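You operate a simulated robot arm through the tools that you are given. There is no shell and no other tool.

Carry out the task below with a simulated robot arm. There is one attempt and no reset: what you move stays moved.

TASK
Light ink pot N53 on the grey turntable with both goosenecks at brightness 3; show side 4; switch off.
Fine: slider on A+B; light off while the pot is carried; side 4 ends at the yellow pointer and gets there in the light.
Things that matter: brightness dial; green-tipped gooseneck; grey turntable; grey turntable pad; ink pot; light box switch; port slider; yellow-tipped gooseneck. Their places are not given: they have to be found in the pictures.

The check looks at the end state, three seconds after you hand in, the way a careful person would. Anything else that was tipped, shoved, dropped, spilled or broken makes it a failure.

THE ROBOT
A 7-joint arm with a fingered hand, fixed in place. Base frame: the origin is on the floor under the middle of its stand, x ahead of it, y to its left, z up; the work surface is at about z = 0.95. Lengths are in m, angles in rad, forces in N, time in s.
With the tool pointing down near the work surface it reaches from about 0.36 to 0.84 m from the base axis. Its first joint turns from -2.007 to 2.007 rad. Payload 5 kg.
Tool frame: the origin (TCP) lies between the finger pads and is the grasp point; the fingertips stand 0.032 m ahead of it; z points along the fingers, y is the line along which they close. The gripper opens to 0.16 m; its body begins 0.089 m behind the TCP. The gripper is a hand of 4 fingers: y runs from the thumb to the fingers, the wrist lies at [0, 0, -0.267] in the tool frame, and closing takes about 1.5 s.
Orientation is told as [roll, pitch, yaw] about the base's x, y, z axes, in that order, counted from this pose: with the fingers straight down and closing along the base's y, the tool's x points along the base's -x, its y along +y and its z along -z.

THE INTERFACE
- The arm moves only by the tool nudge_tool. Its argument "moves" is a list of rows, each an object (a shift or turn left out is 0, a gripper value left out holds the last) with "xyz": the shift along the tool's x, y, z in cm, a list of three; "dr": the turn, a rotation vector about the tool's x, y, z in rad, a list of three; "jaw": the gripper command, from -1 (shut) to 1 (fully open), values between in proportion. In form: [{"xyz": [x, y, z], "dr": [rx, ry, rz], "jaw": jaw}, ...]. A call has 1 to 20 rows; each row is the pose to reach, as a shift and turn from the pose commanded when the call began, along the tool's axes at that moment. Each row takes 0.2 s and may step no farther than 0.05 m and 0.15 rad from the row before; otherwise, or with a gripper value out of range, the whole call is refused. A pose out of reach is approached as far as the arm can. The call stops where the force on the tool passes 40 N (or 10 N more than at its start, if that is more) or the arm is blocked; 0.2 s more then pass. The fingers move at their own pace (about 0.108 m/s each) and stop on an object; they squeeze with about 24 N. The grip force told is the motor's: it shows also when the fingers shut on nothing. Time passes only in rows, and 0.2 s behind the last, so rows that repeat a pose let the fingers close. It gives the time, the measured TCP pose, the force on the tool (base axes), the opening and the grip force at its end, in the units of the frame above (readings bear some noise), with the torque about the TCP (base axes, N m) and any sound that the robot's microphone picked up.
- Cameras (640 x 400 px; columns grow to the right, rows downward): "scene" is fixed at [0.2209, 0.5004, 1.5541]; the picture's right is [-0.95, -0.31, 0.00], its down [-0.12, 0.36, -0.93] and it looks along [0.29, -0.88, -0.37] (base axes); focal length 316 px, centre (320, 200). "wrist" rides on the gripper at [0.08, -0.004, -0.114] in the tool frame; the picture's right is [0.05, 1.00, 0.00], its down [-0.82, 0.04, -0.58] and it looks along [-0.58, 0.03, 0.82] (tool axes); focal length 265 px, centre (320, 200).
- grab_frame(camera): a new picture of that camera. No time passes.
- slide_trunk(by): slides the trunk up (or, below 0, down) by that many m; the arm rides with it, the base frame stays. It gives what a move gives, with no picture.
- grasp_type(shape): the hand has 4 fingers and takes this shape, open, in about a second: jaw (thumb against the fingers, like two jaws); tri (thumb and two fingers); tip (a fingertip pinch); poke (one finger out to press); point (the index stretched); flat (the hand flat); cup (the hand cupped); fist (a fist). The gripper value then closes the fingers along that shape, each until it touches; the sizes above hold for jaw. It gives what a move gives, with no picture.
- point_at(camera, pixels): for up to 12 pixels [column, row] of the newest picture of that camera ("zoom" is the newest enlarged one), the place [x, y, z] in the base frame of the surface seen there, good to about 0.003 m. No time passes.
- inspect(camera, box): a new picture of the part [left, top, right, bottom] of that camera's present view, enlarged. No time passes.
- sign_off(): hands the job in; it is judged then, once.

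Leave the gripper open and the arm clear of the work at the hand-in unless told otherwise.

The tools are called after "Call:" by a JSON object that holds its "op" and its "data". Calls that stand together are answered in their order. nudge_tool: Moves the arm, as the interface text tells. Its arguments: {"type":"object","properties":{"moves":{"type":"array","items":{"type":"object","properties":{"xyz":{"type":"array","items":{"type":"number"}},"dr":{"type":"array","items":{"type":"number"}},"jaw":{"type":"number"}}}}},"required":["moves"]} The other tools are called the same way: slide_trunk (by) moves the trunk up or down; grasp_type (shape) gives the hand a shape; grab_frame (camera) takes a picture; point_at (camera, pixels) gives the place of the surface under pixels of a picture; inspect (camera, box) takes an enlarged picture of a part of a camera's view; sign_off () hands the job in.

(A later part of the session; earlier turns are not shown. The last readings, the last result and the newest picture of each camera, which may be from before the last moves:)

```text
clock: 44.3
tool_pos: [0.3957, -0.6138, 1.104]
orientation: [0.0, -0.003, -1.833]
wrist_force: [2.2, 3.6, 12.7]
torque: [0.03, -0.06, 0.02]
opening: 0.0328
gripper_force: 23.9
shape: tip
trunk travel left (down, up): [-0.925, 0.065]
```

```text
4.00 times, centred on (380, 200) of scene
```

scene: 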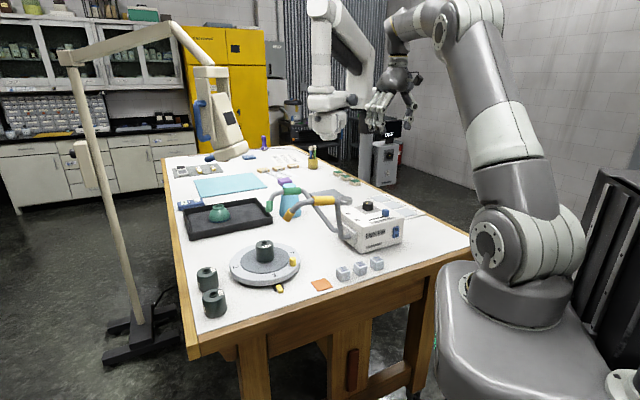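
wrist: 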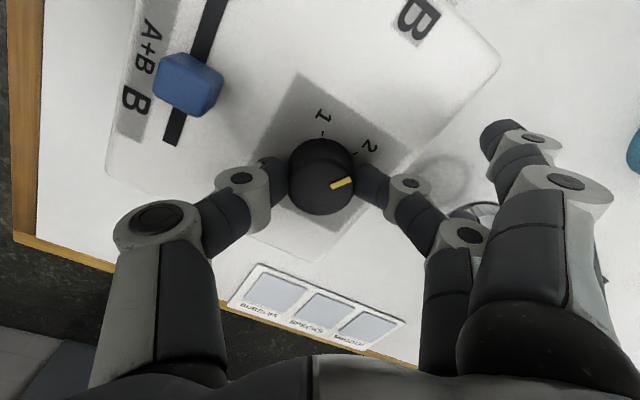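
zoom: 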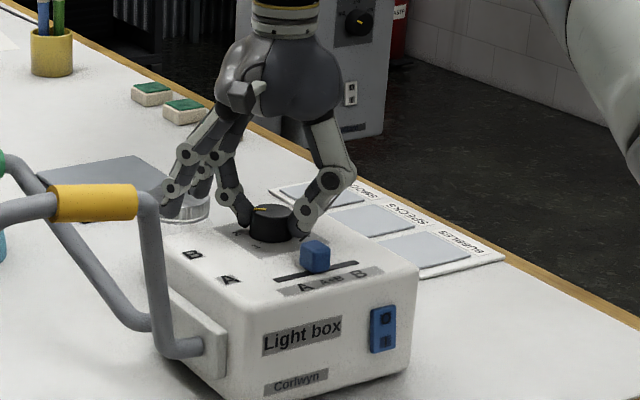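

The dial now points to 2. A vertical force of 12.7 N appeared — I look closely at what is touching.

Call:
{"op": "inspect", "data": {"camera": "scene", "box": [355, 180, 415, 225]}}

Call:
{"op": "inspect", "data": {"camera": "wrist", "box": [400, 100, 640, 300]}}

```text
8.89 times, centred on (385, 202) of scene
```

zoom: 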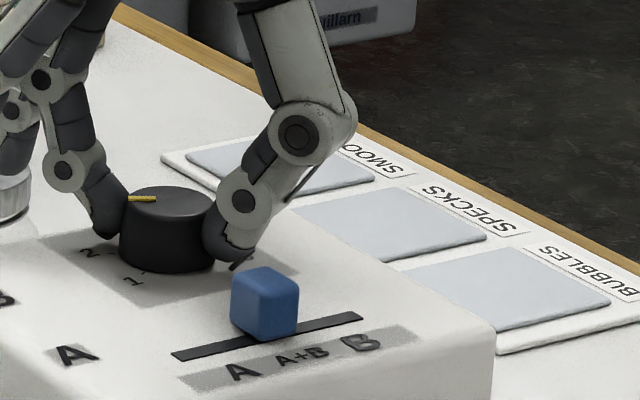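

```text
2.00 times, centred on (520, 200) of wrist
```

zoom: 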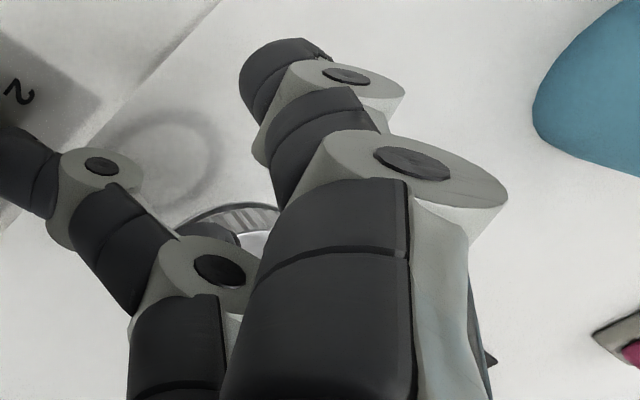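

One outer finger may be near the metal lid. I zoom in on that.

Call:
{"op": "inspect", "data": {"camera": "scene", "box": [355, 178, 390, 208]}}

Call:
{"op": "point_at", "data": {"camera": "zoom", "pixels": [[100, 300], [200, 320], [150, 330], [100, 250], [60, 250], [130, 200], [200, 260], [250, 290], [300, 320], [230, 330]]}}

Call:
{"op": "inspect", "data": {"camera": "wrist", "box": [420, 170, 540, 260]}}

Call:
{"op": "point_at", "data": {"camera": "zoom", "pixels": [[210, 180], [270, 170], [330, 180], [180, 200], [240, 210], [280, 240], [220, 230], [300, 300], [120, 180], [340, 200]]}}

```text
13.33 times, centred on (372, 193) of scene
```

zoom: 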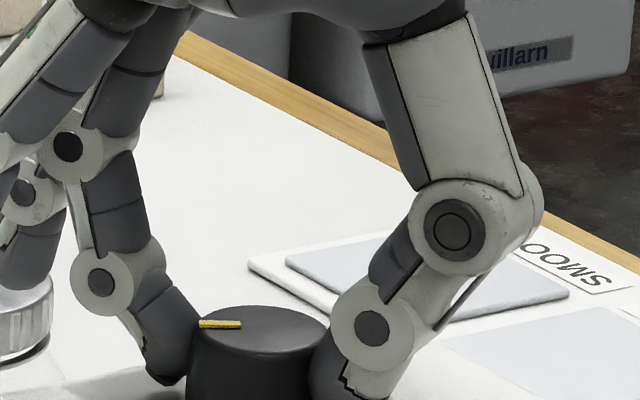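

```text
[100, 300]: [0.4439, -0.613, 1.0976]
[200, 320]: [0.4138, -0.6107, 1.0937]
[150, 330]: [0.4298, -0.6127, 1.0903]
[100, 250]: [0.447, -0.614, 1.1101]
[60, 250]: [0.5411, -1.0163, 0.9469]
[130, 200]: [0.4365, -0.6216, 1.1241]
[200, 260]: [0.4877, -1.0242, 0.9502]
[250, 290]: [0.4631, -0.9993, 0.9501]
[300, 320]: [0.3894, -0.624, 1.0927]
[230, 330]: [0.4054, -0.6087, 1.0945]
```

```text
4.44 times, centred on (480, 215) of wrist
```

zoom: 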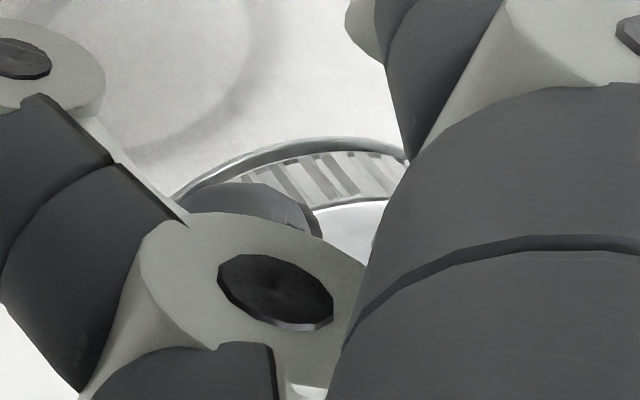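

```text
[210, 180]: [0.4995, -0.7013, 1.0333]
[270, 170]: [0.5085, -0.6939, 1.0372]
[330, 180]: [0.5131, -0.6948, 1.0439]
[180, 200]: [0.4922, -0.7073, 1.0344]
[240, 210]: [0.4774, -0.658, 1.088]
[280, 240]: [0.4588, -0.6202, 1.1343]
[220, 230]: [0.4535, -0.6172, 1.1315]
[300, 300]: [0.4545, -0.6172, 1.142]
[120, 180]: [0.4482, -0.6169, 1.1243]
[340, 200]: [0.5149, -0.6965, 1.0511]
```

The finger is well clear of the jar (jar top 1.05, finger bottom ≈1.075 and 5 cm short of it). The force is the fingertips pressing on the box top, so I raise 1.5 mm and turn the remaining 1.045 rad.

Call:
{"op": "nudge_tool", "data": {"moves": [{"xyz": [0, 0, -0.15], "dr": [0, 0, 0.0], "jaw": -1}, {"xyz": [0, 0, -0.15], "dr": [0, 0, 0.105], "jaw": -1}, {"xyz": [0, 0, -0.15], "dr": [0, 0, 0.21], "jaw": -1}, {"xyz": [0, 0, -0.15], "dr": [0, 0, 0.315], "jaw": -1}, {"xyz": [0, 0, -0.15], "dr": [0, 0, 0.42], "jaw": -1}, {"xyz": [0, 0, -0.15], "dr": [0, 0, 0.525], "jaw": -1}]}}

Call:
{"op": "grab_frame", "data": {"camera": "wrist"}}

Call:
{"op": "inspect", "data": {"camera": "scene", "box": [340, 160, 420, 220]}}

```text
clock: 45.7
tool_pos: [0.3966, -0.615, 1.1039]
orientation: [0.004, -0.001, -2.36]
wrist_force: [6.3, 2.0, 7.7]
torque: [-0.02, -0.19, -0.02]
opening: 0.0328
gripper_force: 23.8
shape: tip
trunk travel left (down, up): [-0.925, 0.065]
```

```text
taken
```

wrist: 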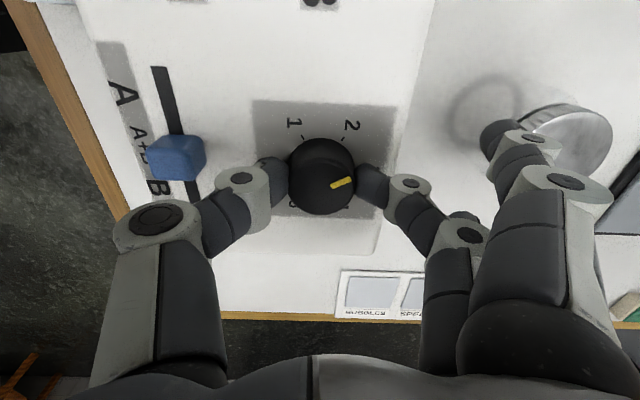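

```text
6.67 times, centred on (380, 190) of scene
```

zoom: 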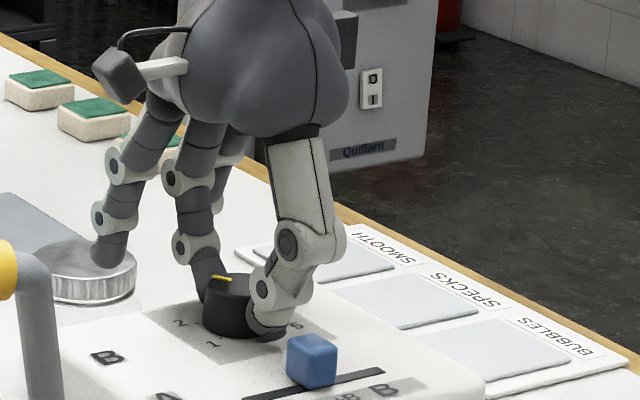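

I check the outer finger's distance to the lid at (545,130).

Call:
{"op": "inspect", "data": {"camera": "wrist", "box": [450, 80, 640, 200]}}

Call:
{"op": "point_at", "data": {"camera": "wrist", "pixels": [[490, 130], [500, 125], [510, 125], [520, 140], [540, 115], [575, 140], [610, 140], [570, 108], [490, 150], [480, 110], [540, 140]]}}

Call:
{"op": "inspect", "data": {"camera": "scene", "box": [340, 180, 370, 212]}}

```text
3.33 times, centred on (545, 140) of wrist
```

zoom: 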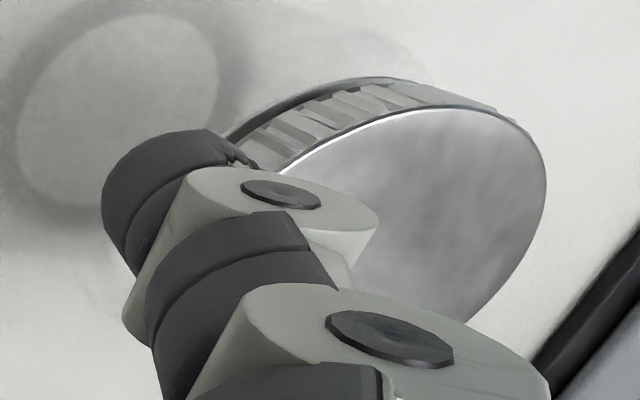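

```text
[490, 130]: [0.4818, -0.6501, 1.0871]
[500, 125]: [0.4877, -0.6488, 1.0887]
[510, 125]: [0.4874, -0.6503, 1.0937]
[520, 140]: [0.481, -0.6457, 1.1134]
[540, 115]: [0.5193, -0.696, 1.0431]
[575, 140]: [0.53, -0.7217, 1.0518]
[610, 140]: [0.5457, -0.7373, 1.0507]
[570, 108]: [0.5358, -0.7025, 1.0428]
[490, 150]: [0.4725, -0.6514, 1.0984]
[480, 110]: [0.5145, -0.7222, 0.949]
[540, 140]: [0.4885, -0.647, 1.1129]
```

```text
12.50 times, centred on (355, 196) of scene
```

zoom: 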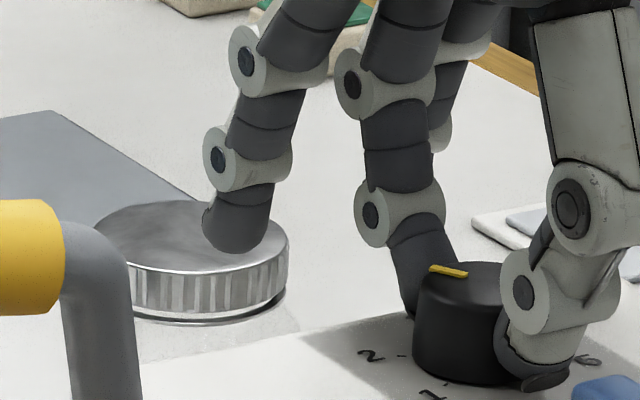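

The finger is ~3 cm clear of the lid. I finish the turn by 0.52 rad, raising 1 mm more.

Call:
{"op": "nudge_tool", "data": {"moves": [{"xyz": [0, 0, -0.1], "dr": [0, 0, 0.104], "jaw": -1}, {"xyz": [0, 0, -0.1], "dr": [0, 0, 0.208], "jaw": -1}, {"xyz": [0, 0, -0.1], "dr": [0, 0, 0.312], "jaw": -1}, {"xyz": [0, 0, -0.1], "dr": [0, 0, 0.416], "jaw": -1}, {"xyz": [0, 0, -0.1], "dr": [0, 0, 0.52], "jaw": -1}, {"xyz": [0, 0, -0.1], "dr": [0, 0, 0.52], "jaw": -1}]}}

Call:
{"op": "grab_frame", "data": {"camera": "wrist"}}

Call:
{"op": "inspect", "data": {"camera": "wrist", "box": [220, 80, 420, 250]}}

Call:
{"op": "inspect", "data": {"camera": "scene", "box": [340, 160, 420, 220]}}

```text
clock: 47.1
tool_pos: [0.3975, -0.6148, 1.1068]
orientation: [0.0, 0.0, -2.879]
wrist_force: [11.2, 1.9, -1.0]
torque: [-0.04, -0.23, -0.02]
opening: 0.0324
gripper_force: 23.7
shape: tip
trunk travel left (down, up): [-0.925, 0.065]
```

```text
taken
```

wrist: 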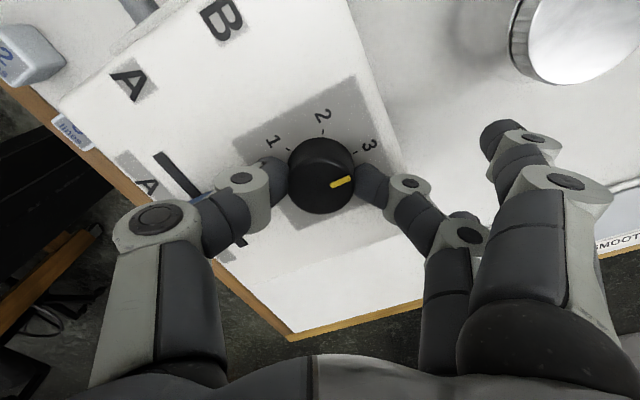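

```text
2.35 times, centred on (320, 165) of wrist
```

zoom: 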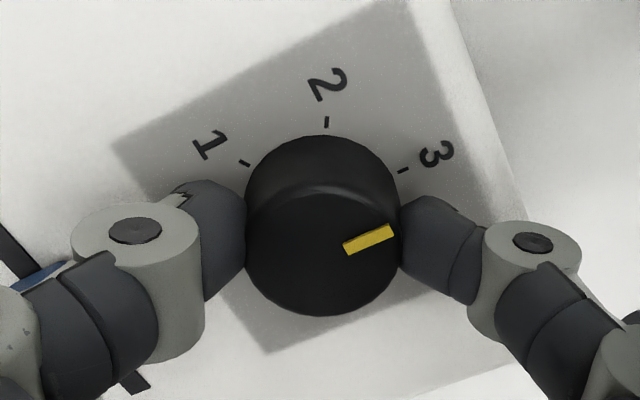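

```text
6.67 times, centred on (380, 190) of scene
```

zoom: 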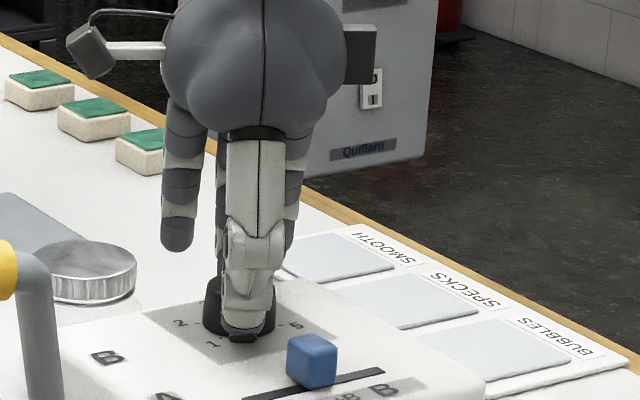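

Tick 3 now lies exactly where tick 1 lay relative to the hand at grip time, so the dial has turned two steps to 3. I open the pinch and lift off.

Call:
{"op": "nudge_tool", "data": {"moves": [{"jaw": -0.6}, {"jaw": -0.35}, {"jaw": -0.25}, {"jaw": -0.25}, {"xyz": [0, 0, -1.5], "jaw": -0.25}, {"xyz": [0, 0, -4], "jaw": -0.25}, {"xyz": [0, 0, -8], "jaw": -0.25}, {"xyz": [0, 0, -12], "jaw": -0.25}, {"xyz": [0, 0, -16], "jaw": -0.25}, {"xyz": [0, 0, -16], "jaw": -0.25}]}}

Call:
{"op": "grab_frame", "data": {"camera": "wrist"}}

Call:
{"op": "inspect", "data": {"camera": "wrist", "box": [200, 30, 420, 200]}}

Call:
{"op": "inspect", "data": {"camera": "scene", "box": [335, 190, 415, 250]}}

```text
clock: 49.3
tool_pos: [0.3945, -0.614, 1.2662]
orientation: [0.0, 0.001, -2.878]
wrist_force: [-0.6, -0.6, -0.1]
torque: [0.02, 0.0, 0.03]
opening: 0.0595
gripper_force: 0.1
shape: tip
trunk travel left (down, up): [-0.925, 0.065]
```

```text
taken
```

wrist: 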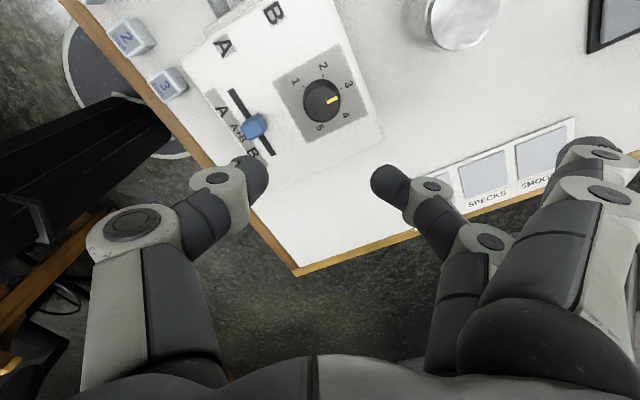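

```text
2.35 times, centred on (310, 115) of wrist
```

zoom: 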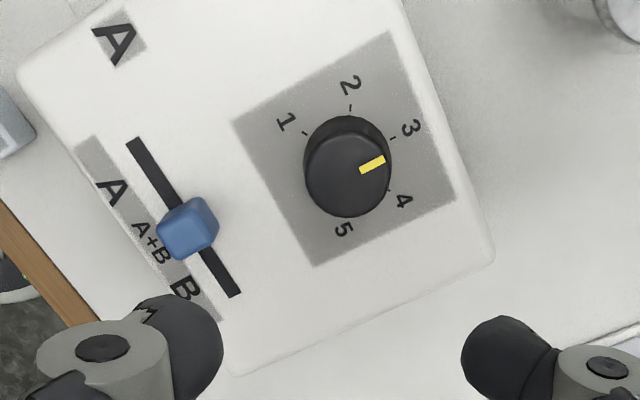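

```text
6.67 times, centred on (375, 220) of scene
```

zoom: 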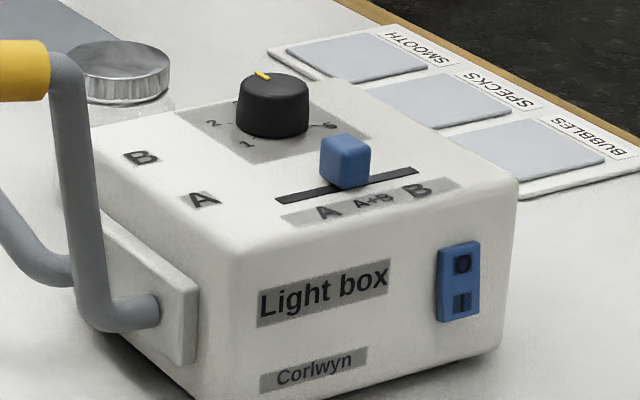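

Both settings look right. I now rise to z≈1.40, swing back to face the box front from the base side, and re-check the dial from a symmetrical view.

Call:
{"op": "nudge_tool", "data": {"moves": [{"xyz": [-0.79, -1.55, -0.87], "dr": [0, 0, -0.1395]}, {"xyz": [-1.57, -3.1, -1.73], "dr": [0, 0, -0.279]}, {"xyz": [-2.36, -4.66, -2.6], "dr": [0, 0, -0.4186]}, {"xyz": [-3.15, -6.21, -3.47], "dr": [0, 0, -0.558]}, {"xyz": [-3.93, -7.76, -4.33], "dr": [0, 0, -0.698]}, {"xyz": [-4.72, -9.31, -5.2], "dr": [0, 0, -0.837]}, {"xyz": [-5.51, -10.86, -6.07], "dr": [0, 0, -0.977]}, {"xyz": [-6.29, -12.42, -6.93], "dr": [0, 0, -1.116]}, {"xyz": [-7.08, -13.97, -7.8], "dr": [0, 0, -1.256]}, {"xyz": [-7.87, -15.52, -8.67], "dr": [0, 0, -1.395]}, {"xyz": [-8.65, -17.07, -9.53], "dr": [0, 0, -1.535]}, {"xyz": [-9.44, -18.62, -10.4], "dr": [0, 0, -1.674]}, {"xyz": [-10.23, -20.18, -11.27], "dr": [0, 0, -1.814]}, {"xyz": [-11.0, -21.73, -12.1], "dr": [0, 0, -1.953]}, {"xyz": [-11.8, -23.28, -13.0], "dr": [0, 0, -2.093]}, {"xyz": [-11.8, -23.28, -13.0], "dr": [0, 0, -2.093]}]}}

Call:
{"op": "grab_frame", "data": {"camera": "wrist"}}

Call:
{"op": "inspect", "data": {"camera": "wrist", "box": [250, 100, 400, 240]}}

```text
clock: 52.7
tool_pos: [0.2183, -0.42, 1.3946]
orientation: [0.002, -0.001, -0.784]
wrist_force: [0.2, 0.2, 0.2]
torque: [0.03, 0.05, 0.01]
opening: 0.0598
gripper_force: 0.1
shape: tip
trunk travel left (down, up): [-0.925, 0.065]
```

```text
taken
```

wrist: 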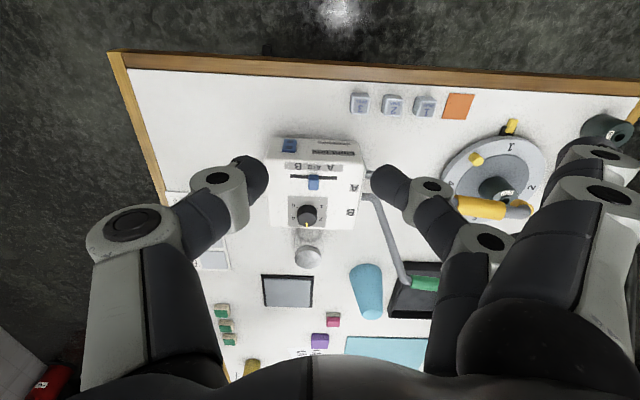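

```text
2.86 times, centred on (325, 170) of wrist
```

zoom: 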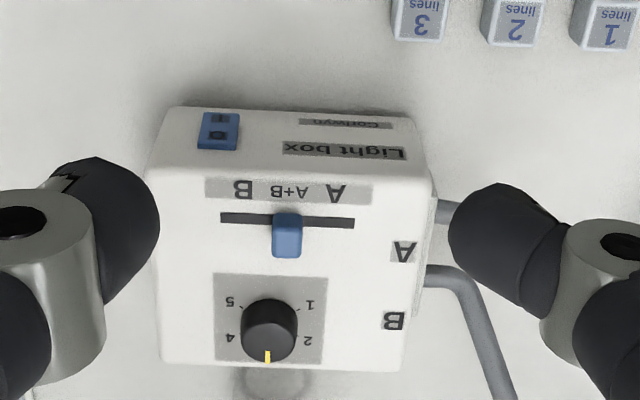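

Call:
{"op": "inspect", "data": {"camera": "wrist", "box": [280, 165, 340, 235]}}

Call:
{"op": "grasp_type", "data": {"shape": "poke"}}

Call:
{"op": "grab_frame", "data": {"camera": "wrist"}}

Call:
{"op": "inspect", "data": {"camera": "scene", "box": [380, 20, 500, 160]}}

```text
5.71 times, centred on (310, 200) of wrist
```

zoom: 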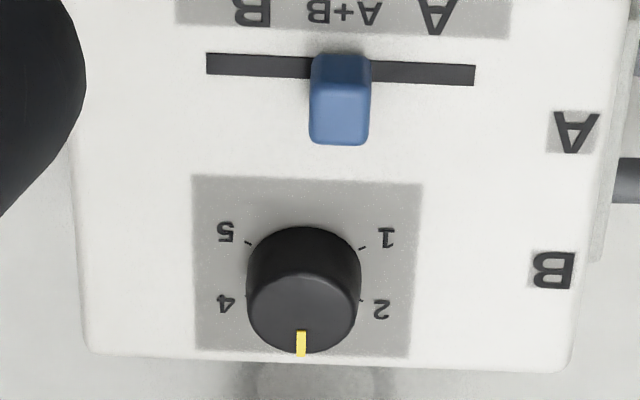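

```text
clock: 53.6
tool_pos: [0.2179, -0.4207, 1.3949]
orientation: [0.0, -0.001, -0.787]
wrist_force: [0.4, 0.3, 0.2]
torque: [-0.01, 0.0, 0.02]
opening: 0.0004
gripper_force: 0.0
shape: poke
trunk travel left (down, up): [-0.925, 0.065]
```

```text
taken
```

wrist: 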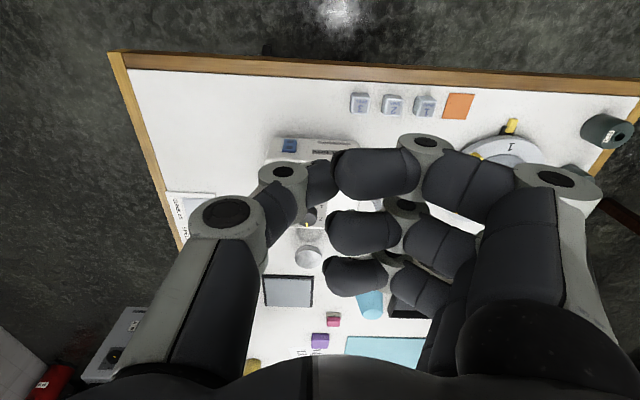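

```text
2.86 times, centred on (440, 90) of scene
```

zoom: 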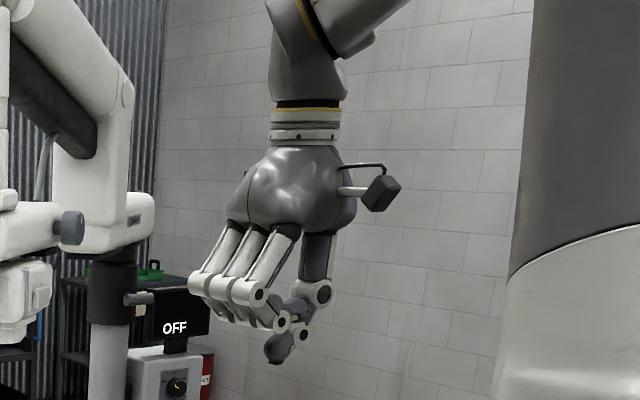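

Dial mark points straight at 3 and slider at A+B. In "poke" the tip's place is unclear; I compare with "point".

Call:
{"op": "inspect", "data": {"camera": "scene", "box": [420, 90, 480, 160]}}

Call:
{"op": "point_at", "data": {"camera": "wrist", "pixels": [[320, 175], [330, 185], [310, 180], [285, 172], [350, 165], [395, 165]]}}

Call:
{"op": "grasp_type", "data": {"shape": "point"}}

Call:
{"op": "grab_frame", "data": {"camera": "wrist"}}

Call:
{"op": "inspect", "data": {"camera": "scene", "box": [380, 20, 500, 160]}}

```text
5.71 times, centred on (450, 125) of scene
```

zoom: 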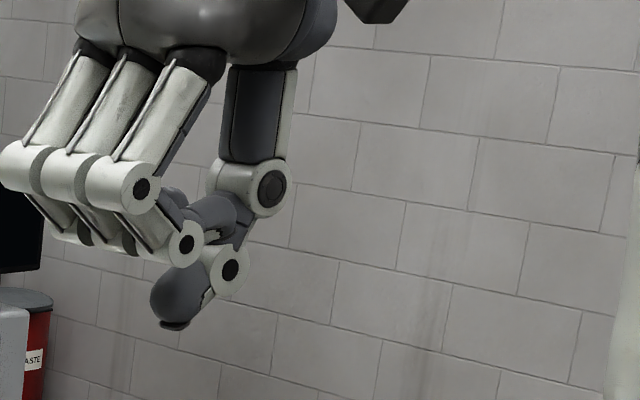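

```text
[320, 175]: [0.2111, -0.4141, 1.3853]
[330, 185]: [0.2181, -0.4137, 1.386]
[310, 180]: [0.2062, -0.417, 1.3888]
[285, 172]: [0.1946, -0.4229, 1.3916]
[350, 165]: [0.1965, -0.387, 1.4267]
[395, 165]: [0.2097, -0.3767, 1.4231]
```

```text
clock: 54.5
tool_pos: [0.2185, -0.4192, 1.3944]
orientation: [-0.001, 0.0, -0.787]
wrist_force: [-0.5, -0.6, 0.3]
torque: [0.04, -0.02, 0.01]
opening: 0.1522
gripper_force: 0.0
shape: point
trunk travel left (down, up): [-0.925, 0.065]
```

```text
taken
```

wrist: 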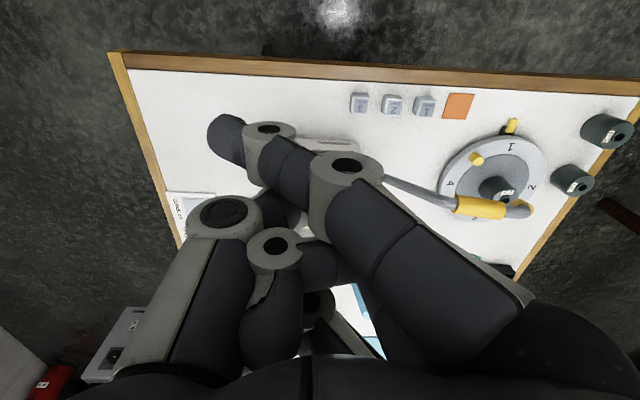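

```text
2.86 times, centred on (440, 90) of scene
```

zoom: 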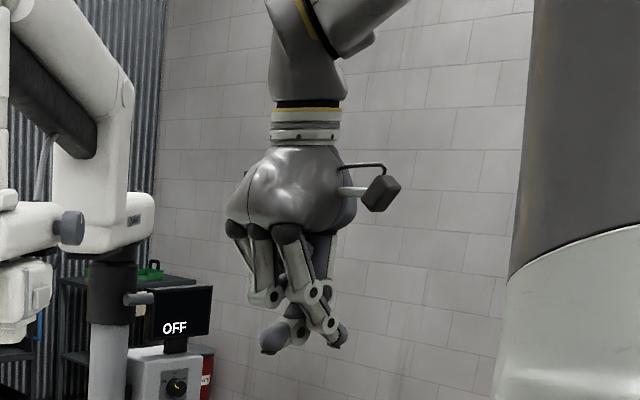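

"Point" swings the index sideways; "poke" puts one fingertip out about 3.7 cm ahead of the TCP on the axis with the rest curled back, which suits the rocker. I set poke and turn/lower a bit toward the switch.

Call:
{"op": "grasp_type", "data": {"shape": "poke"}}

Call:
{"op": "point_at", "data": {"camera": "wrist", "pixels": [[360, 103], [393, 103], [425, 105], [120, 60], [300, 65], [460, 105]]}}

Call:
{"op": "nudge_tool", "data": {"moves": [{"xyz": [-1.0, -1.4, 3.0], "dr": [0, 0, -0.13]}, {"xyz": [-2.0, -2.8, 6.0], "dr": [0, 0, -0.263]}, {"xyz": [-2.9, -4.3, 9.4], "dr": [0, 0, -0.263]}, {"xyz": [-2.9, -4.3, 9.4], "dr": [0, 0, -0.263]}]}}

```text
clock: 55.4
tool_pos: [0.2186, -0.4186, 1.3939]
orientation: [0.0, -0.001, -0.785]
wrist_force: [-0.1, 0.1, -0.1]
torque: [0.0, 0.01, -0.06]
opening: 0.0001
gripper_force: 0.1
shape: poke
trunk travel left (down, up): [-0.925, 0.065]
```

```text
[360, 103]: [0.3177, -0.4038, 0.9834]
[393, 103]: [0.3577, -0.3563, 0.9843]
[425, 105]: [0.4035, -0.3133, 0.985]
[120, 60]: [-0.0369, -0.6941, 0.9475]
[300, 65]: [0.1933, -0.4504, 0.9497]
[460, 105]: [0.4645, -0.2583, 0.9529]
```

```text
clock: 56.4
tool_pos: [0.2106, -0.4687, 1.3023]
orientation: [-0.003, -0.001, -0.521]
wrist_force: [0.9, 1.2, -0.1]
torque: [-0.04, 0.04, 0.01]
opening: 0.0
gripper_force: 0.0
shape: poke
trunk travel left (down, up): [-0.925, 0.065]
```

Now I tilt the hand 50° so the finger points down-forward toward the box front (TCP held at z≈1.30).

Call:
{"op": "nudge_tool", "data": {"moves": [{"dr": [0, -0.14, 0]}, {"dr": [0, -0.28, 0]}, {"dr": [0, -0.42, 0]}, {"dr": [0, -0.56, 0]}, {"dr": [0, -0.7, 0]}, {"dr": [0, -0.84, 0]}, {"dr": [0, -0.873, 0]}, {"dr": [0, -0.873, 0]}]}}

Call:
{"op": "grab_frame", "data": {"camera": "wrist"}}

Call:
{"op": "grab_frame", "data": {"camera": "scene"}}

```text
clock: 58.2
tool_pos: [0.3178, -0.5264, 1.3371]
orientation: [-0.013, -0.739, -0.559]
wrist_force: [0.7, 0.9, 0.3]
torque: [-0.06, 0.05, -0.01]
opening: 0.0
gripper_force: 0.0
shape: poke
out of reach, approached as far as the arm can: row 4, 5, 6, 7, 8
trunk travel left (down, up): [-0.925, 0.065]
```

```text
taken
```

wrist: 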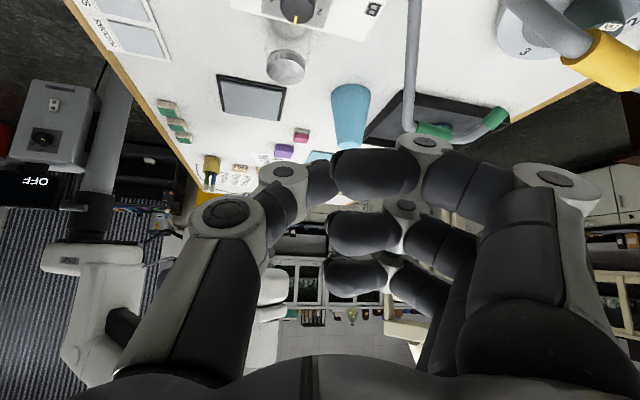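

```text
taken
```

scene: 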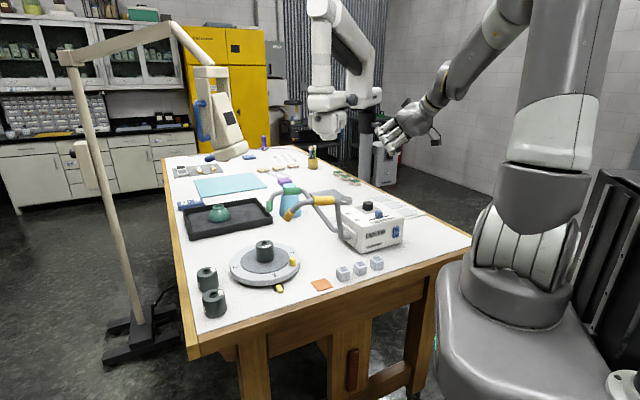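

The arm cannot fold that far. I'll instead come at the switch more from the side (hand leaning toward -x) with a smaller tilt. First I undo the tilt.

Call:
{"op": "nudge_tool", "data": {"moves": [{"dr": [0, 0.14, 0]}, {"dr": [0, 0.28, 0]}, {"dr": [0, 0.42, 0]}, {"dr": [0, 0.56, 0]}, {"dr": [0, 0.7, 0]}, {"dr": [0, 0.7, 0]}]}}

```text
clock: 59.6
tool_pos: [0.3167, -0.5284, 1.335]
orientation: [-0.007, -0.041, -0.569]
wrist_force: [1.0, 0.4, -0.2]
torque: [-0.03, -0.02, 0.01]
opening: 0.0
gripper_force: 0.1
shape: poke
trunk travel left (down, up): [-0.925, 0.065]
```

Vertical again at (0.317, -0.528, 1.335). I move to (0.20, -0.48) and turn to yaw ≈ 0.

Call:
{"op": "nudge_tool", "data": {"moves": [{"xyz": [3.1, -0.55, 0.9], "dr": [0, 0, -0.142]}, {"xyz": [6.2, -1.1, 1.75], "dr": [0, 0, -0.284]}, {"xyz": [9.3, -1.65, 2.6], "dr": [0, 0, -0.427]}, {"xyz": [12.4, -2.2, 3.5], "dr": [0, 0, -0.569]}, {"xyz": [12.4, -2.2, 3.5], "dr": [0, 0, -0.569]}]}}

```text
clock: 60.8
tool_pos: [0.2073, -0.483, 1.289]
orientation: [-0.03, -0.027, -0.001]
wrist_force: [-1.4, 0.7, -0.1]
torque: [0.01, -0.12, 0.01]
opening: 0.0
gripper_force: 0.1
shape: poke
out of reach, approached as far as the arm can: row 4, 5
trunk travel left (down, up): [-0.925, 0.065]
```

The extreme wrist turn is the limit there. I go to yaw ≈ -0.52 (hand leaning to 150°), closer and lower, then tilt 40°.

Call:
{"op": "nudge_tool", "data": {"moves": [{"xyz": [-0.45, -0.7, 3.5], "dr": [-0.008, 0.007, 0.131]}, {"xyz": [-0.9, -1.35, 7.0], "dr": [-0.015, 0.014, 0.262]}, {"xyz": [-1.35, -2.0, 10.5], "dr": [-0.023, 0.02, 0.393]}, {"xyz": [-1.77, -2.7, 13.9], "dr": [-0.03, 0.027, 0.524]}, {"xyz": [-1.77, -2.7, 13.9], "dr": [-0.03, 0.027, 0.524]}]}}

Call:
{"op": "grab_frame", "data": {"camera": "scene"}}

```text
clock: 62.0
tool_pos: [0.2361, -0.5158, 1.1511]
orientation: [0.011, -0.006, -0.524]
wrist_force: [-0.1, 0.0, 0.5]
torque: [-0.01, -0.04, 0.01]
opening: 0.0001
gripper_force: 0.0
shape: poke
trunk travel left (down, up): [-0.925, 0.065]
```

```text
taken
```

scene: 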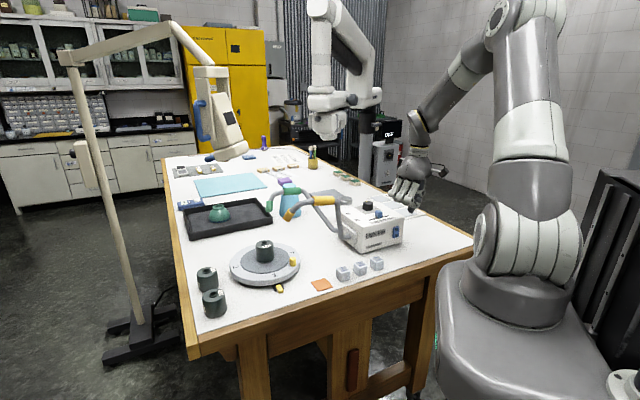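

I now tilt in place by 0.7 rad and see whether the arm can follow.

Call:
{"op": "nudge_tool", "data": {"moves": [{"dr": [0, -0.14, 0]}, {"dr": [0, -0.28, 0]}, {"dr": [0, -0.42, 0]}, {"dr": [0, -0.56, 0]}, {"dr": [0, -0.7, 0]}, {"dr": [0, -0.7, 0]}]}}

Call:
{"op": "grab_frame", "data": {"camera": "wrist"}}

Call:
{"op": "inspect", "data": {"camera": "scene", "box": [330, 120, 470, 260]}}

```text
clock: 63.4
tool_pos: [0.2507, -0.5229, 1.1511]
orientation: [0.013, -0.55, -0.534]
wrist_force: [0.9, -1.4, -0.7]
torque: [0.03, 0.02, -0.02]
opening: 0.0001
gripper_force: 0.0
shape: poke
out of reach, approached as far as the arm can: row 4, 5, 6
trunk travel left (down, up): [-0.925, 0.065]
```

```text
taken
```

wrist: 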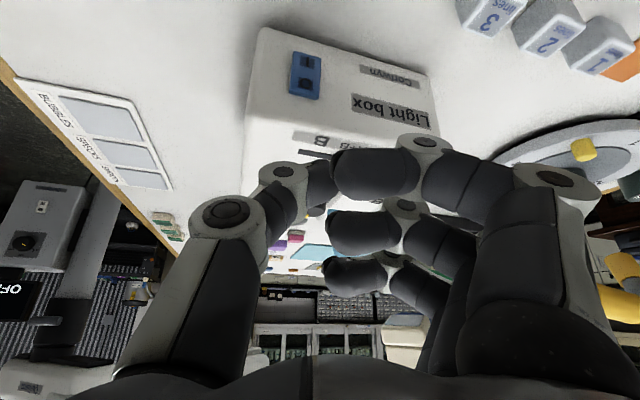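

```text
2.86 times, centred on (400, 190) of scene
```

zoom: 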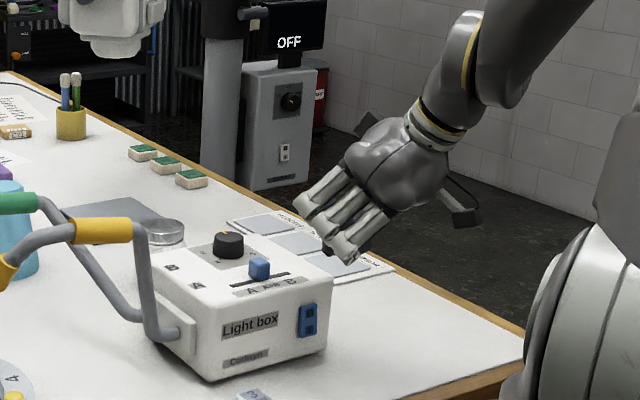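

Tilt reached 0.55 rad, enough. The fingertip is ~2 cm in front of the rocker plane; I lower straight down with an 8 mm shift to line up with the switch, stopping at z≈1.09 to look.

Call:
{"op": "nudge_tool", "data": {"moves": [{"xyz": [1.1, -0.3, 1.6]}, {"xyz": [2.2, -0.6, 3.3]}, {"xyz": [3.3, -0.78, 5.1]}, {"xyz": [3.3, -0.78, 5.1]}]}}

Call:
{"op": "grab_frame", "data": {"camera": "wrist"}}

Call:
{"op": "inspect", "data": {"camera": "scene", "box": [350, 150, 450, 250]}}

Call:
{"op": "inspect", "data": {"camera": "wrist", "box": [220, 40, 400, 220]}}

```text
clock: 64.4
tool_pos: [0.2452, -0.5286, 1.091]
orientation: [0.012, -0.549, -0.534]
wrist_force: [0.4, -0.5, -0.6]
torque: [0.0, 0.01, -0.02]
opening: 0.0
gripper_force: 0.1
shape: poke
trunk travel left (down, up): [-0.925, 0.065]
```

```text
taken
```

wrist: 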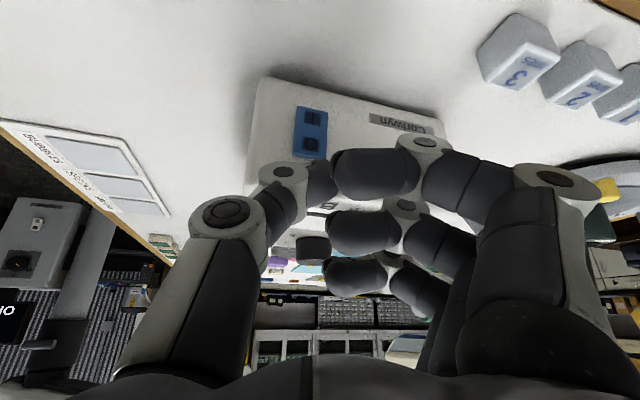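

```text
4.00 times, centred on (400, 200) of scene
```

zoom: 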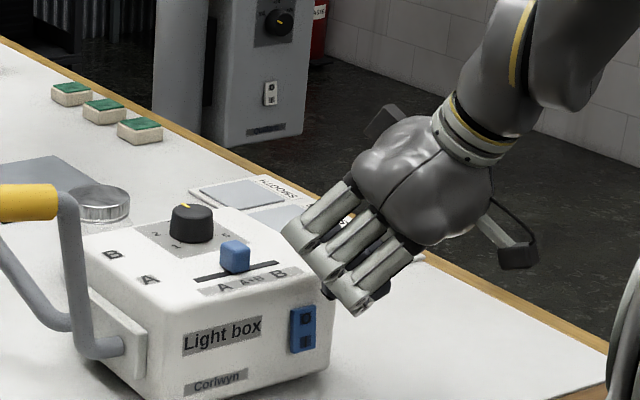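

```text
2.22 times, centred on (310, 130) of wrist
```

zoom: 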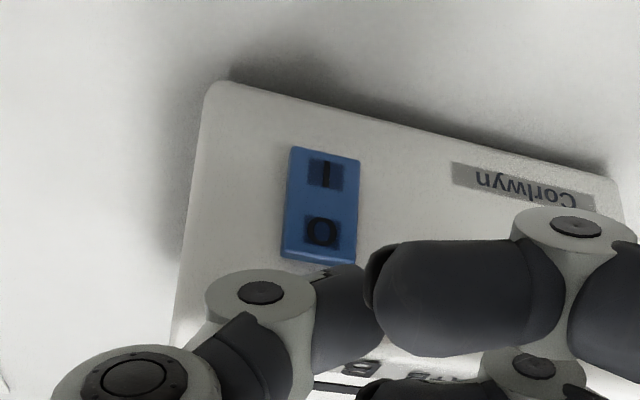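

The rocker (I at wrist (311,118), O below it) is straight ahead of the fingertip. I lower 5.4 cm so the tip is level with the I half.

Call:
{"op": "nudge_tool", "data": {"moves": [{"xyz": [0.9, 0, 1.5]}, {"xyz": [1.9, 0, 3.1]}, {"xyz": [2.82, 0, 4.6]}, {"xyz": [2.82, 0, 4.6]}]}}

Call:
{"op": "grab_frame", "data": {"camera": "wrist"}}

Call:
{"op": "inspect", "data": {"camera": "scene", "box": [350, 170, 450, 260]}}

Call:
{"op": "inspect", "data": {"camera": "wrist", "box": [250, 80, 390, 220]}}

```text
clock: 65.4
tool_pos: [0.2475, -0.5274, 1.0352]
orientation: [0.013, -0.546, -0.535]
wrist_force: [0.1, 0.1, -0.2]
torque: [0.02, -0.05, 0.0]
opening: 0.0
gripper_force: 0.2
shape: poke
trunk travel left (down, up): [-0.925, 0.065]
```

```text
taken
```

wrist: 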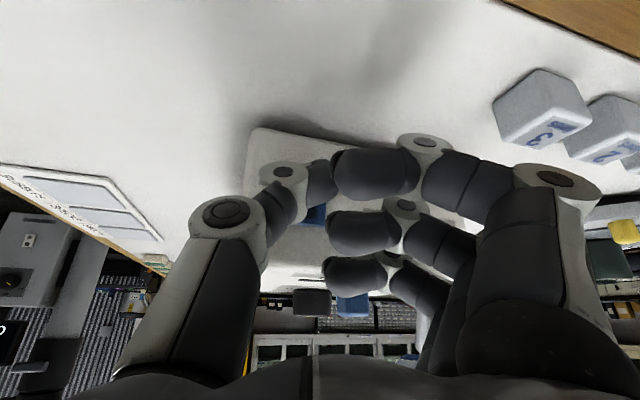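

```text
4.44 times, centred on (400, 215) of scene
```

zoom: 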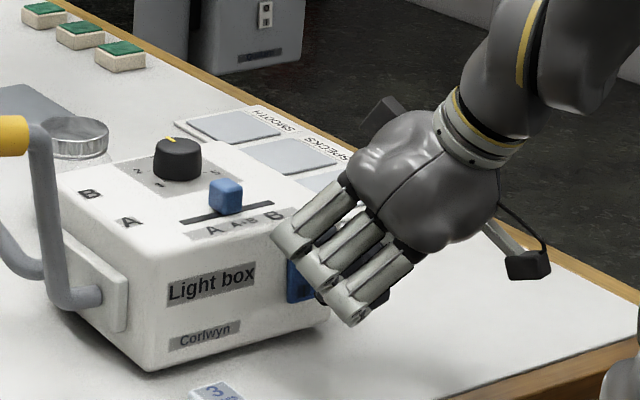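

```text
2.86 times, centred on (320, 150) of wrist
```

zoom: 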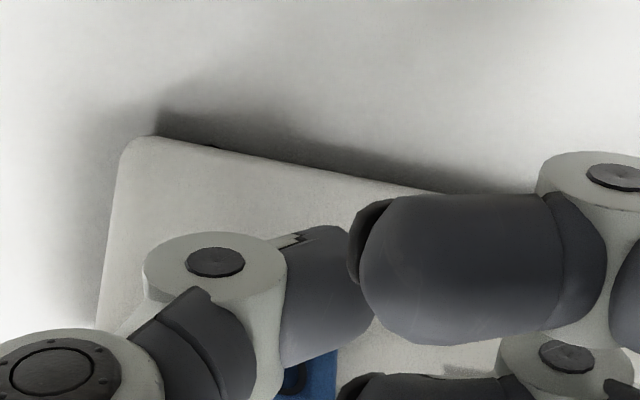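

Level with the I half. I push along the box's inward normal, 2 cm in small steps, watching force and sound.

Call:
{"op": "nudge_tool", "data": {"moves": [{"xyz": [-0.41, -0.12, 0.25]}, {"xyz": [-0.83, -0.25, 0.5]}, {"xyz": [-1.16, -0.35, 0.7]}, {"xyz": [-1.41, -0.42, 0.86]}, {"xyz": [-1.66, -0.5, 1.0]}, {"xyz": [-1.66, -0.5, 1.0]}]}}

Call:
{"op": "inspect", "data": {"camera": "scene", "box": [350, 170, 450, 260]}}

Call:
{"op": "inspect", "data": {"camera": "wrist", "box": [250, 80, 390, 220]}}

```text
clock: 66.8
tool_pos: [0.257, -0.5423, 1.0347]
orientation: [0.014, -0.551, -0.536]
wrist_force: [-9.8, 7.4, -4.9]
torque: [0.21, 0.24, -0.05]
opening: 0.0002
gripper_force: 0.0
shape: poke
trunk travel left (down, up): [-0.925, 0.065]
```

```text
4.44 times, centred on (400, 215) of scene
```

zoom: 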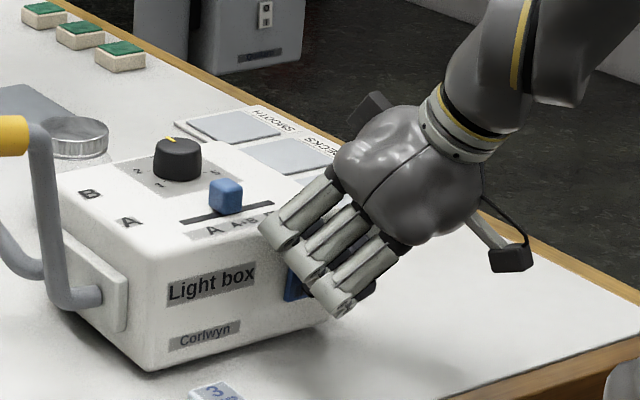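

```text
2.86 times, centred on (320, 150) of wrist
```

zoom: 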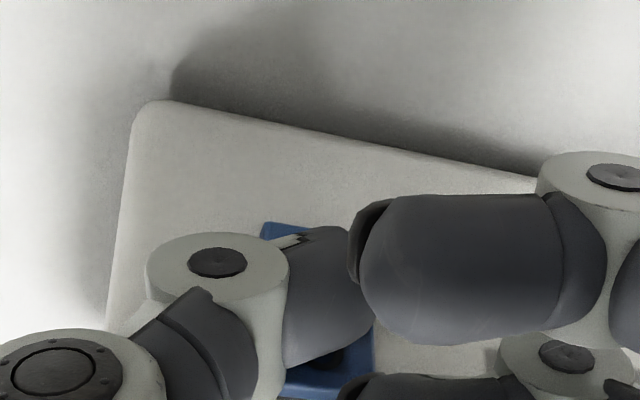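

Contact at about 12 N on the rocker. I push on a few more millimetres.

Call:
{"op": "nudge_tool", "data": {"moves": [{"xyz": [-0.17, -0.05, 0.1]}, {"xyz": [-0.33, -0.1, 0.2]}, {"xyz": [-0.5, -0.15, 0.3]}, {"xyz": [-0.66, -0.2, 0.4]}]}}

Call:
{"op": "grab_frame", "data": {"camera": "scene"}}

Call:
{"op": "inspect", "data": {"camera": "scene", "box": [230, 170, 350, 300]}}

```text
clock: 67.6
tool_pos: [0.2579, -0.5423, 1.0324]
orientation: [0.021, -0.543, -0.542]
wrist_force: [-15.4, 11.0, -0.5]
torque: [0.21, 0.26, -0.03]
opening: 0.0
gripper_force: 0.0
shape: poke
trunk travel left (down, up): [-0.925, 0.065]
stopped in row 4: the force on the tool passed its limit at 41 N (the readings are from after the stop); the commanded pose is now the measured one
```

```text
taken
```

scene: 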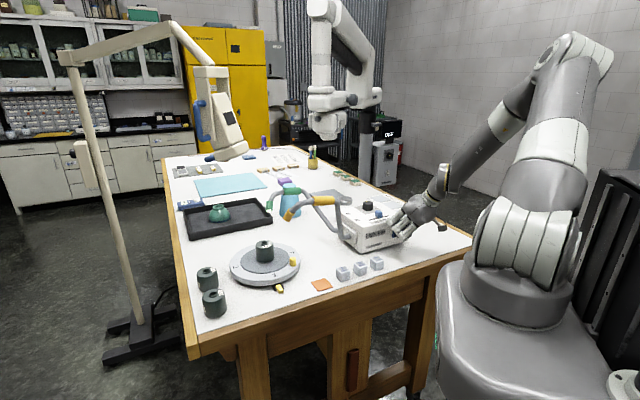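

```text
3.08 times, centred on (290, 235) of scene
```

zoom: 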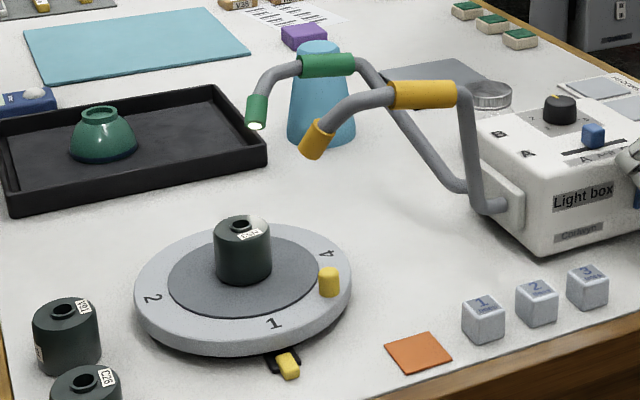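

The green tip now glows white and a bright spot shows on the pot: the light is on. I back the finger off the switch and rise.

Call:
{"op": "nudge_tool", "data": {"moves": [{"xyz": [0.83, 0.25, -0.5]}, {"xyz": [1.66, 0.5, -1.0]}, {"xyz": [2.07, 0.62, -1.25]}, {"xyz": [1.0, 0.62, -3.0]}, {"xyz": [0.0, 0.62, -4.7]}, {"xyz": [-1.0, 0.62, -6.4]}, {"xyz": [-1.0, 0.62, -6.4]}]}}

Call:
{"op": "inspect", "data": {"camera": "scene", "box": [220, 185, 320, 300]}}

Call:
{"op": "inspect", "data": {"camera": "scene", "box": [335, 190, 415, 250]}}

```text
clock: 69.2
tool_pos: [0.2422, -0.5281, 1.0928]
orientation: [0.019, -0.543, -0.541]
wrist_force: [-0.1, 0.1, 0.9]
torque: [0.02, 0.01, -0.01]
opening: 0.0
gripper_force: 0.0
shape: poke
trunk travel left (down, up): [-0.925, 0.065]
```

```text
3.48 times, centred on (270, 242) of scene
```

zoom: 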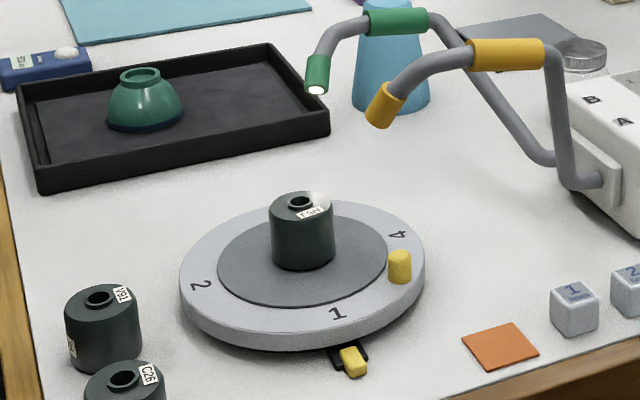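

```text
6.67 times, centred on (375, 220) of scene
```

zoom: 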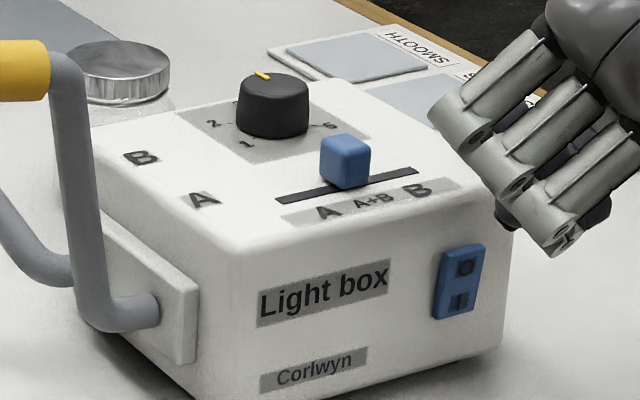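

The I half is pressed in and the box hasn't moved. I zoom in on the pot to see both light patches.

Call:
{"op": "inspect", "data": {"camera": "scene", "box": [245, 232, 285, 268]}}

Call:
{"op": "inspect", "data": {"camera": "scene", "box": [262, 180, 322, 222]}}

```text
11.11 times, centred on (265, 250) of scene
```

zoom: 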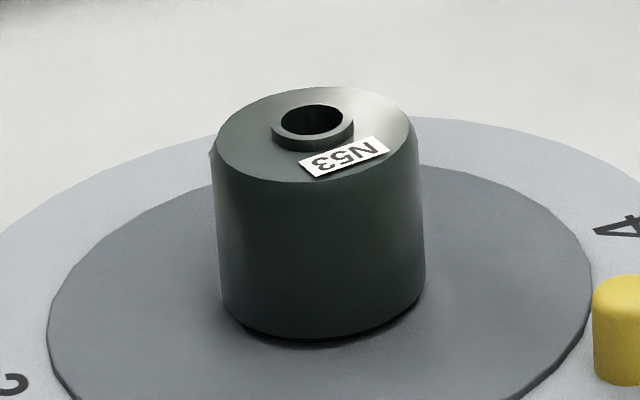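

```text
9.52 times, centred on (292, 201) of scene
```

zoom: 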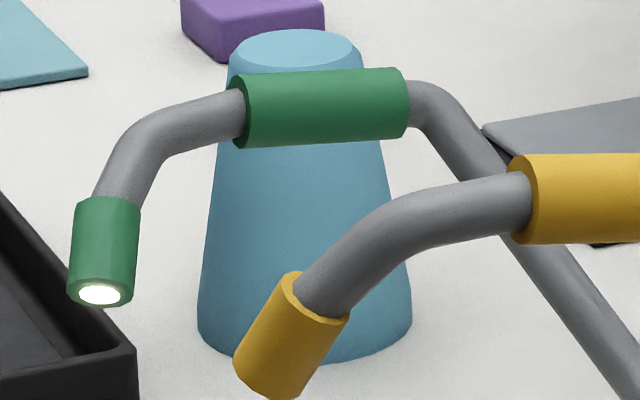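

The N53 top catches light from the green tip; I will check the yellow one later from another angle. Next: turning the table by its yellow peg. I rise and undo the tilt first.

Call:
{"op": "nudge_tool", "data": {"moves": [{"xyz": [-2.07, 0, -3.42], "dr": [0, 0.05, 0]}, {"xyz": [-4.13, 0, -6.84], "dr": [0, 0.18, 0]}, {"xyz": [-6.2, 0, -10.3], "dr": [0, 0.3, 0]}, {"xyz": [-8.26, 0, -13.7], "dr": [0, 0.42, 0]}, {"xyz": [-10.33, 0, -17.1], "dr": [0, 0.543, 0]}, {"xyz": [-10.33, 0, -17.1], "dr": [0, 0.543, 0]}]}}

Call:
{"op": "grab_frame", "data": {"camera": "wrist"}}

```text
clock: 70.6
tool_pos: [0.2409, -0.5332, 1.2918]
orientation: [0.017, -0.002, -0.531]
wrist_force: [0.2, -0.8, 0.5]
torque: [0.0, -0.01, 0.0]
opening: 0.0
gripper_force: 0.0
shape: poke
trunk travel left (down, up): [-0.925, 0.065]
```

```text
taken
```

wrist: 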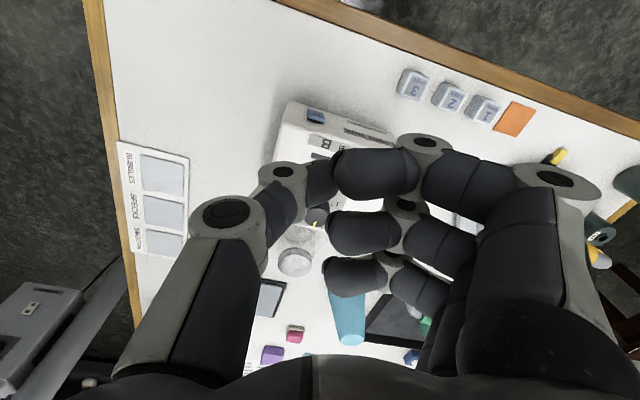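

I move around the front side to about (0.45, -0.12), turning to yaw ≈ -0.96 on the way.

Call:
{"op": "nudge_tool", "data": {"moves": [{"xyz": [0.29, 4.62, 0], "dr": [0, 0, 0.043]}, {"xyz": [0.57, 9.24, 0], "dr": [0, 0, 0.086]}, {"xyz": [0.86, 13.9, 0], "dr": [0, 0, 0.129]}, {"xyz": [1.15, 18.5, 0], "dr": [0, 0, 0.172]}, {"xyz": [1.43, 23.1, 0], "dr": [0, 0, 0.215]}, {"xyz": [1.72, 27.7, 0], "dr": [0, 0, 0.257]}, {"xyz": [2.0, 32.3, 0], "dr": [0, 0, 0.3]}, {"xyz": [2.3, 37.0, 0], "dr": [0, 0, 0.343]}, {"xyz": [2.58, 41.6, 0], "dr": [0, 0, 0.386]}, {"xyz": [2.87, 46.2, 0], "dr": [0, 0, 0.429]}, {"xyz": [2.87, 46.2, 0], "dr": [0, 0, 0.429]}]}}

Call:
{"op": "grab_frame", "data": {"camera": "wrist"}}

Call:
{"op": "grab_frame", "data": {"camera": "scene"}}

```text
clock: 73.0
tool_pos: [0.4495, -0.1157, 1.296]
orientation: [0.016, 0.004, -0.961]
wrist_force: [0.4, -0.1, 0.3]
torque: [0.03, -0.01, -0.03]
opening: 0.0002
gripper_force: 0.0
shape: poke
trunk travel left (down, up): [-0.925, 0.065]
```

```text
taken
```

wrist: 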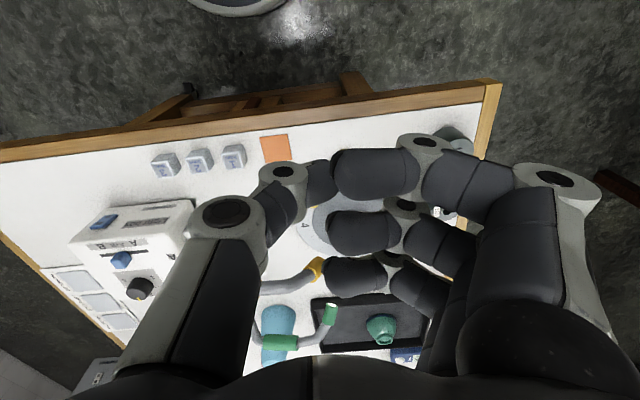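

```text
taken
```

scene: 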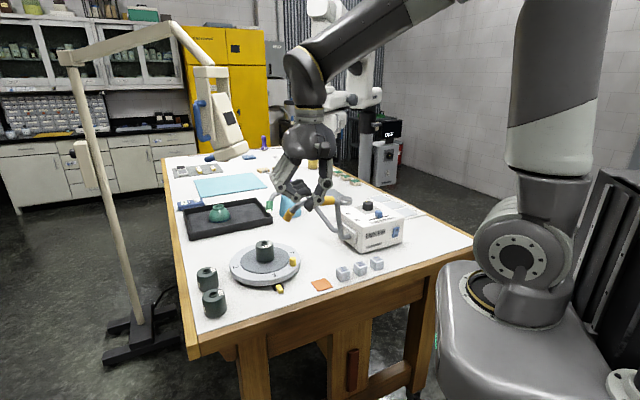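

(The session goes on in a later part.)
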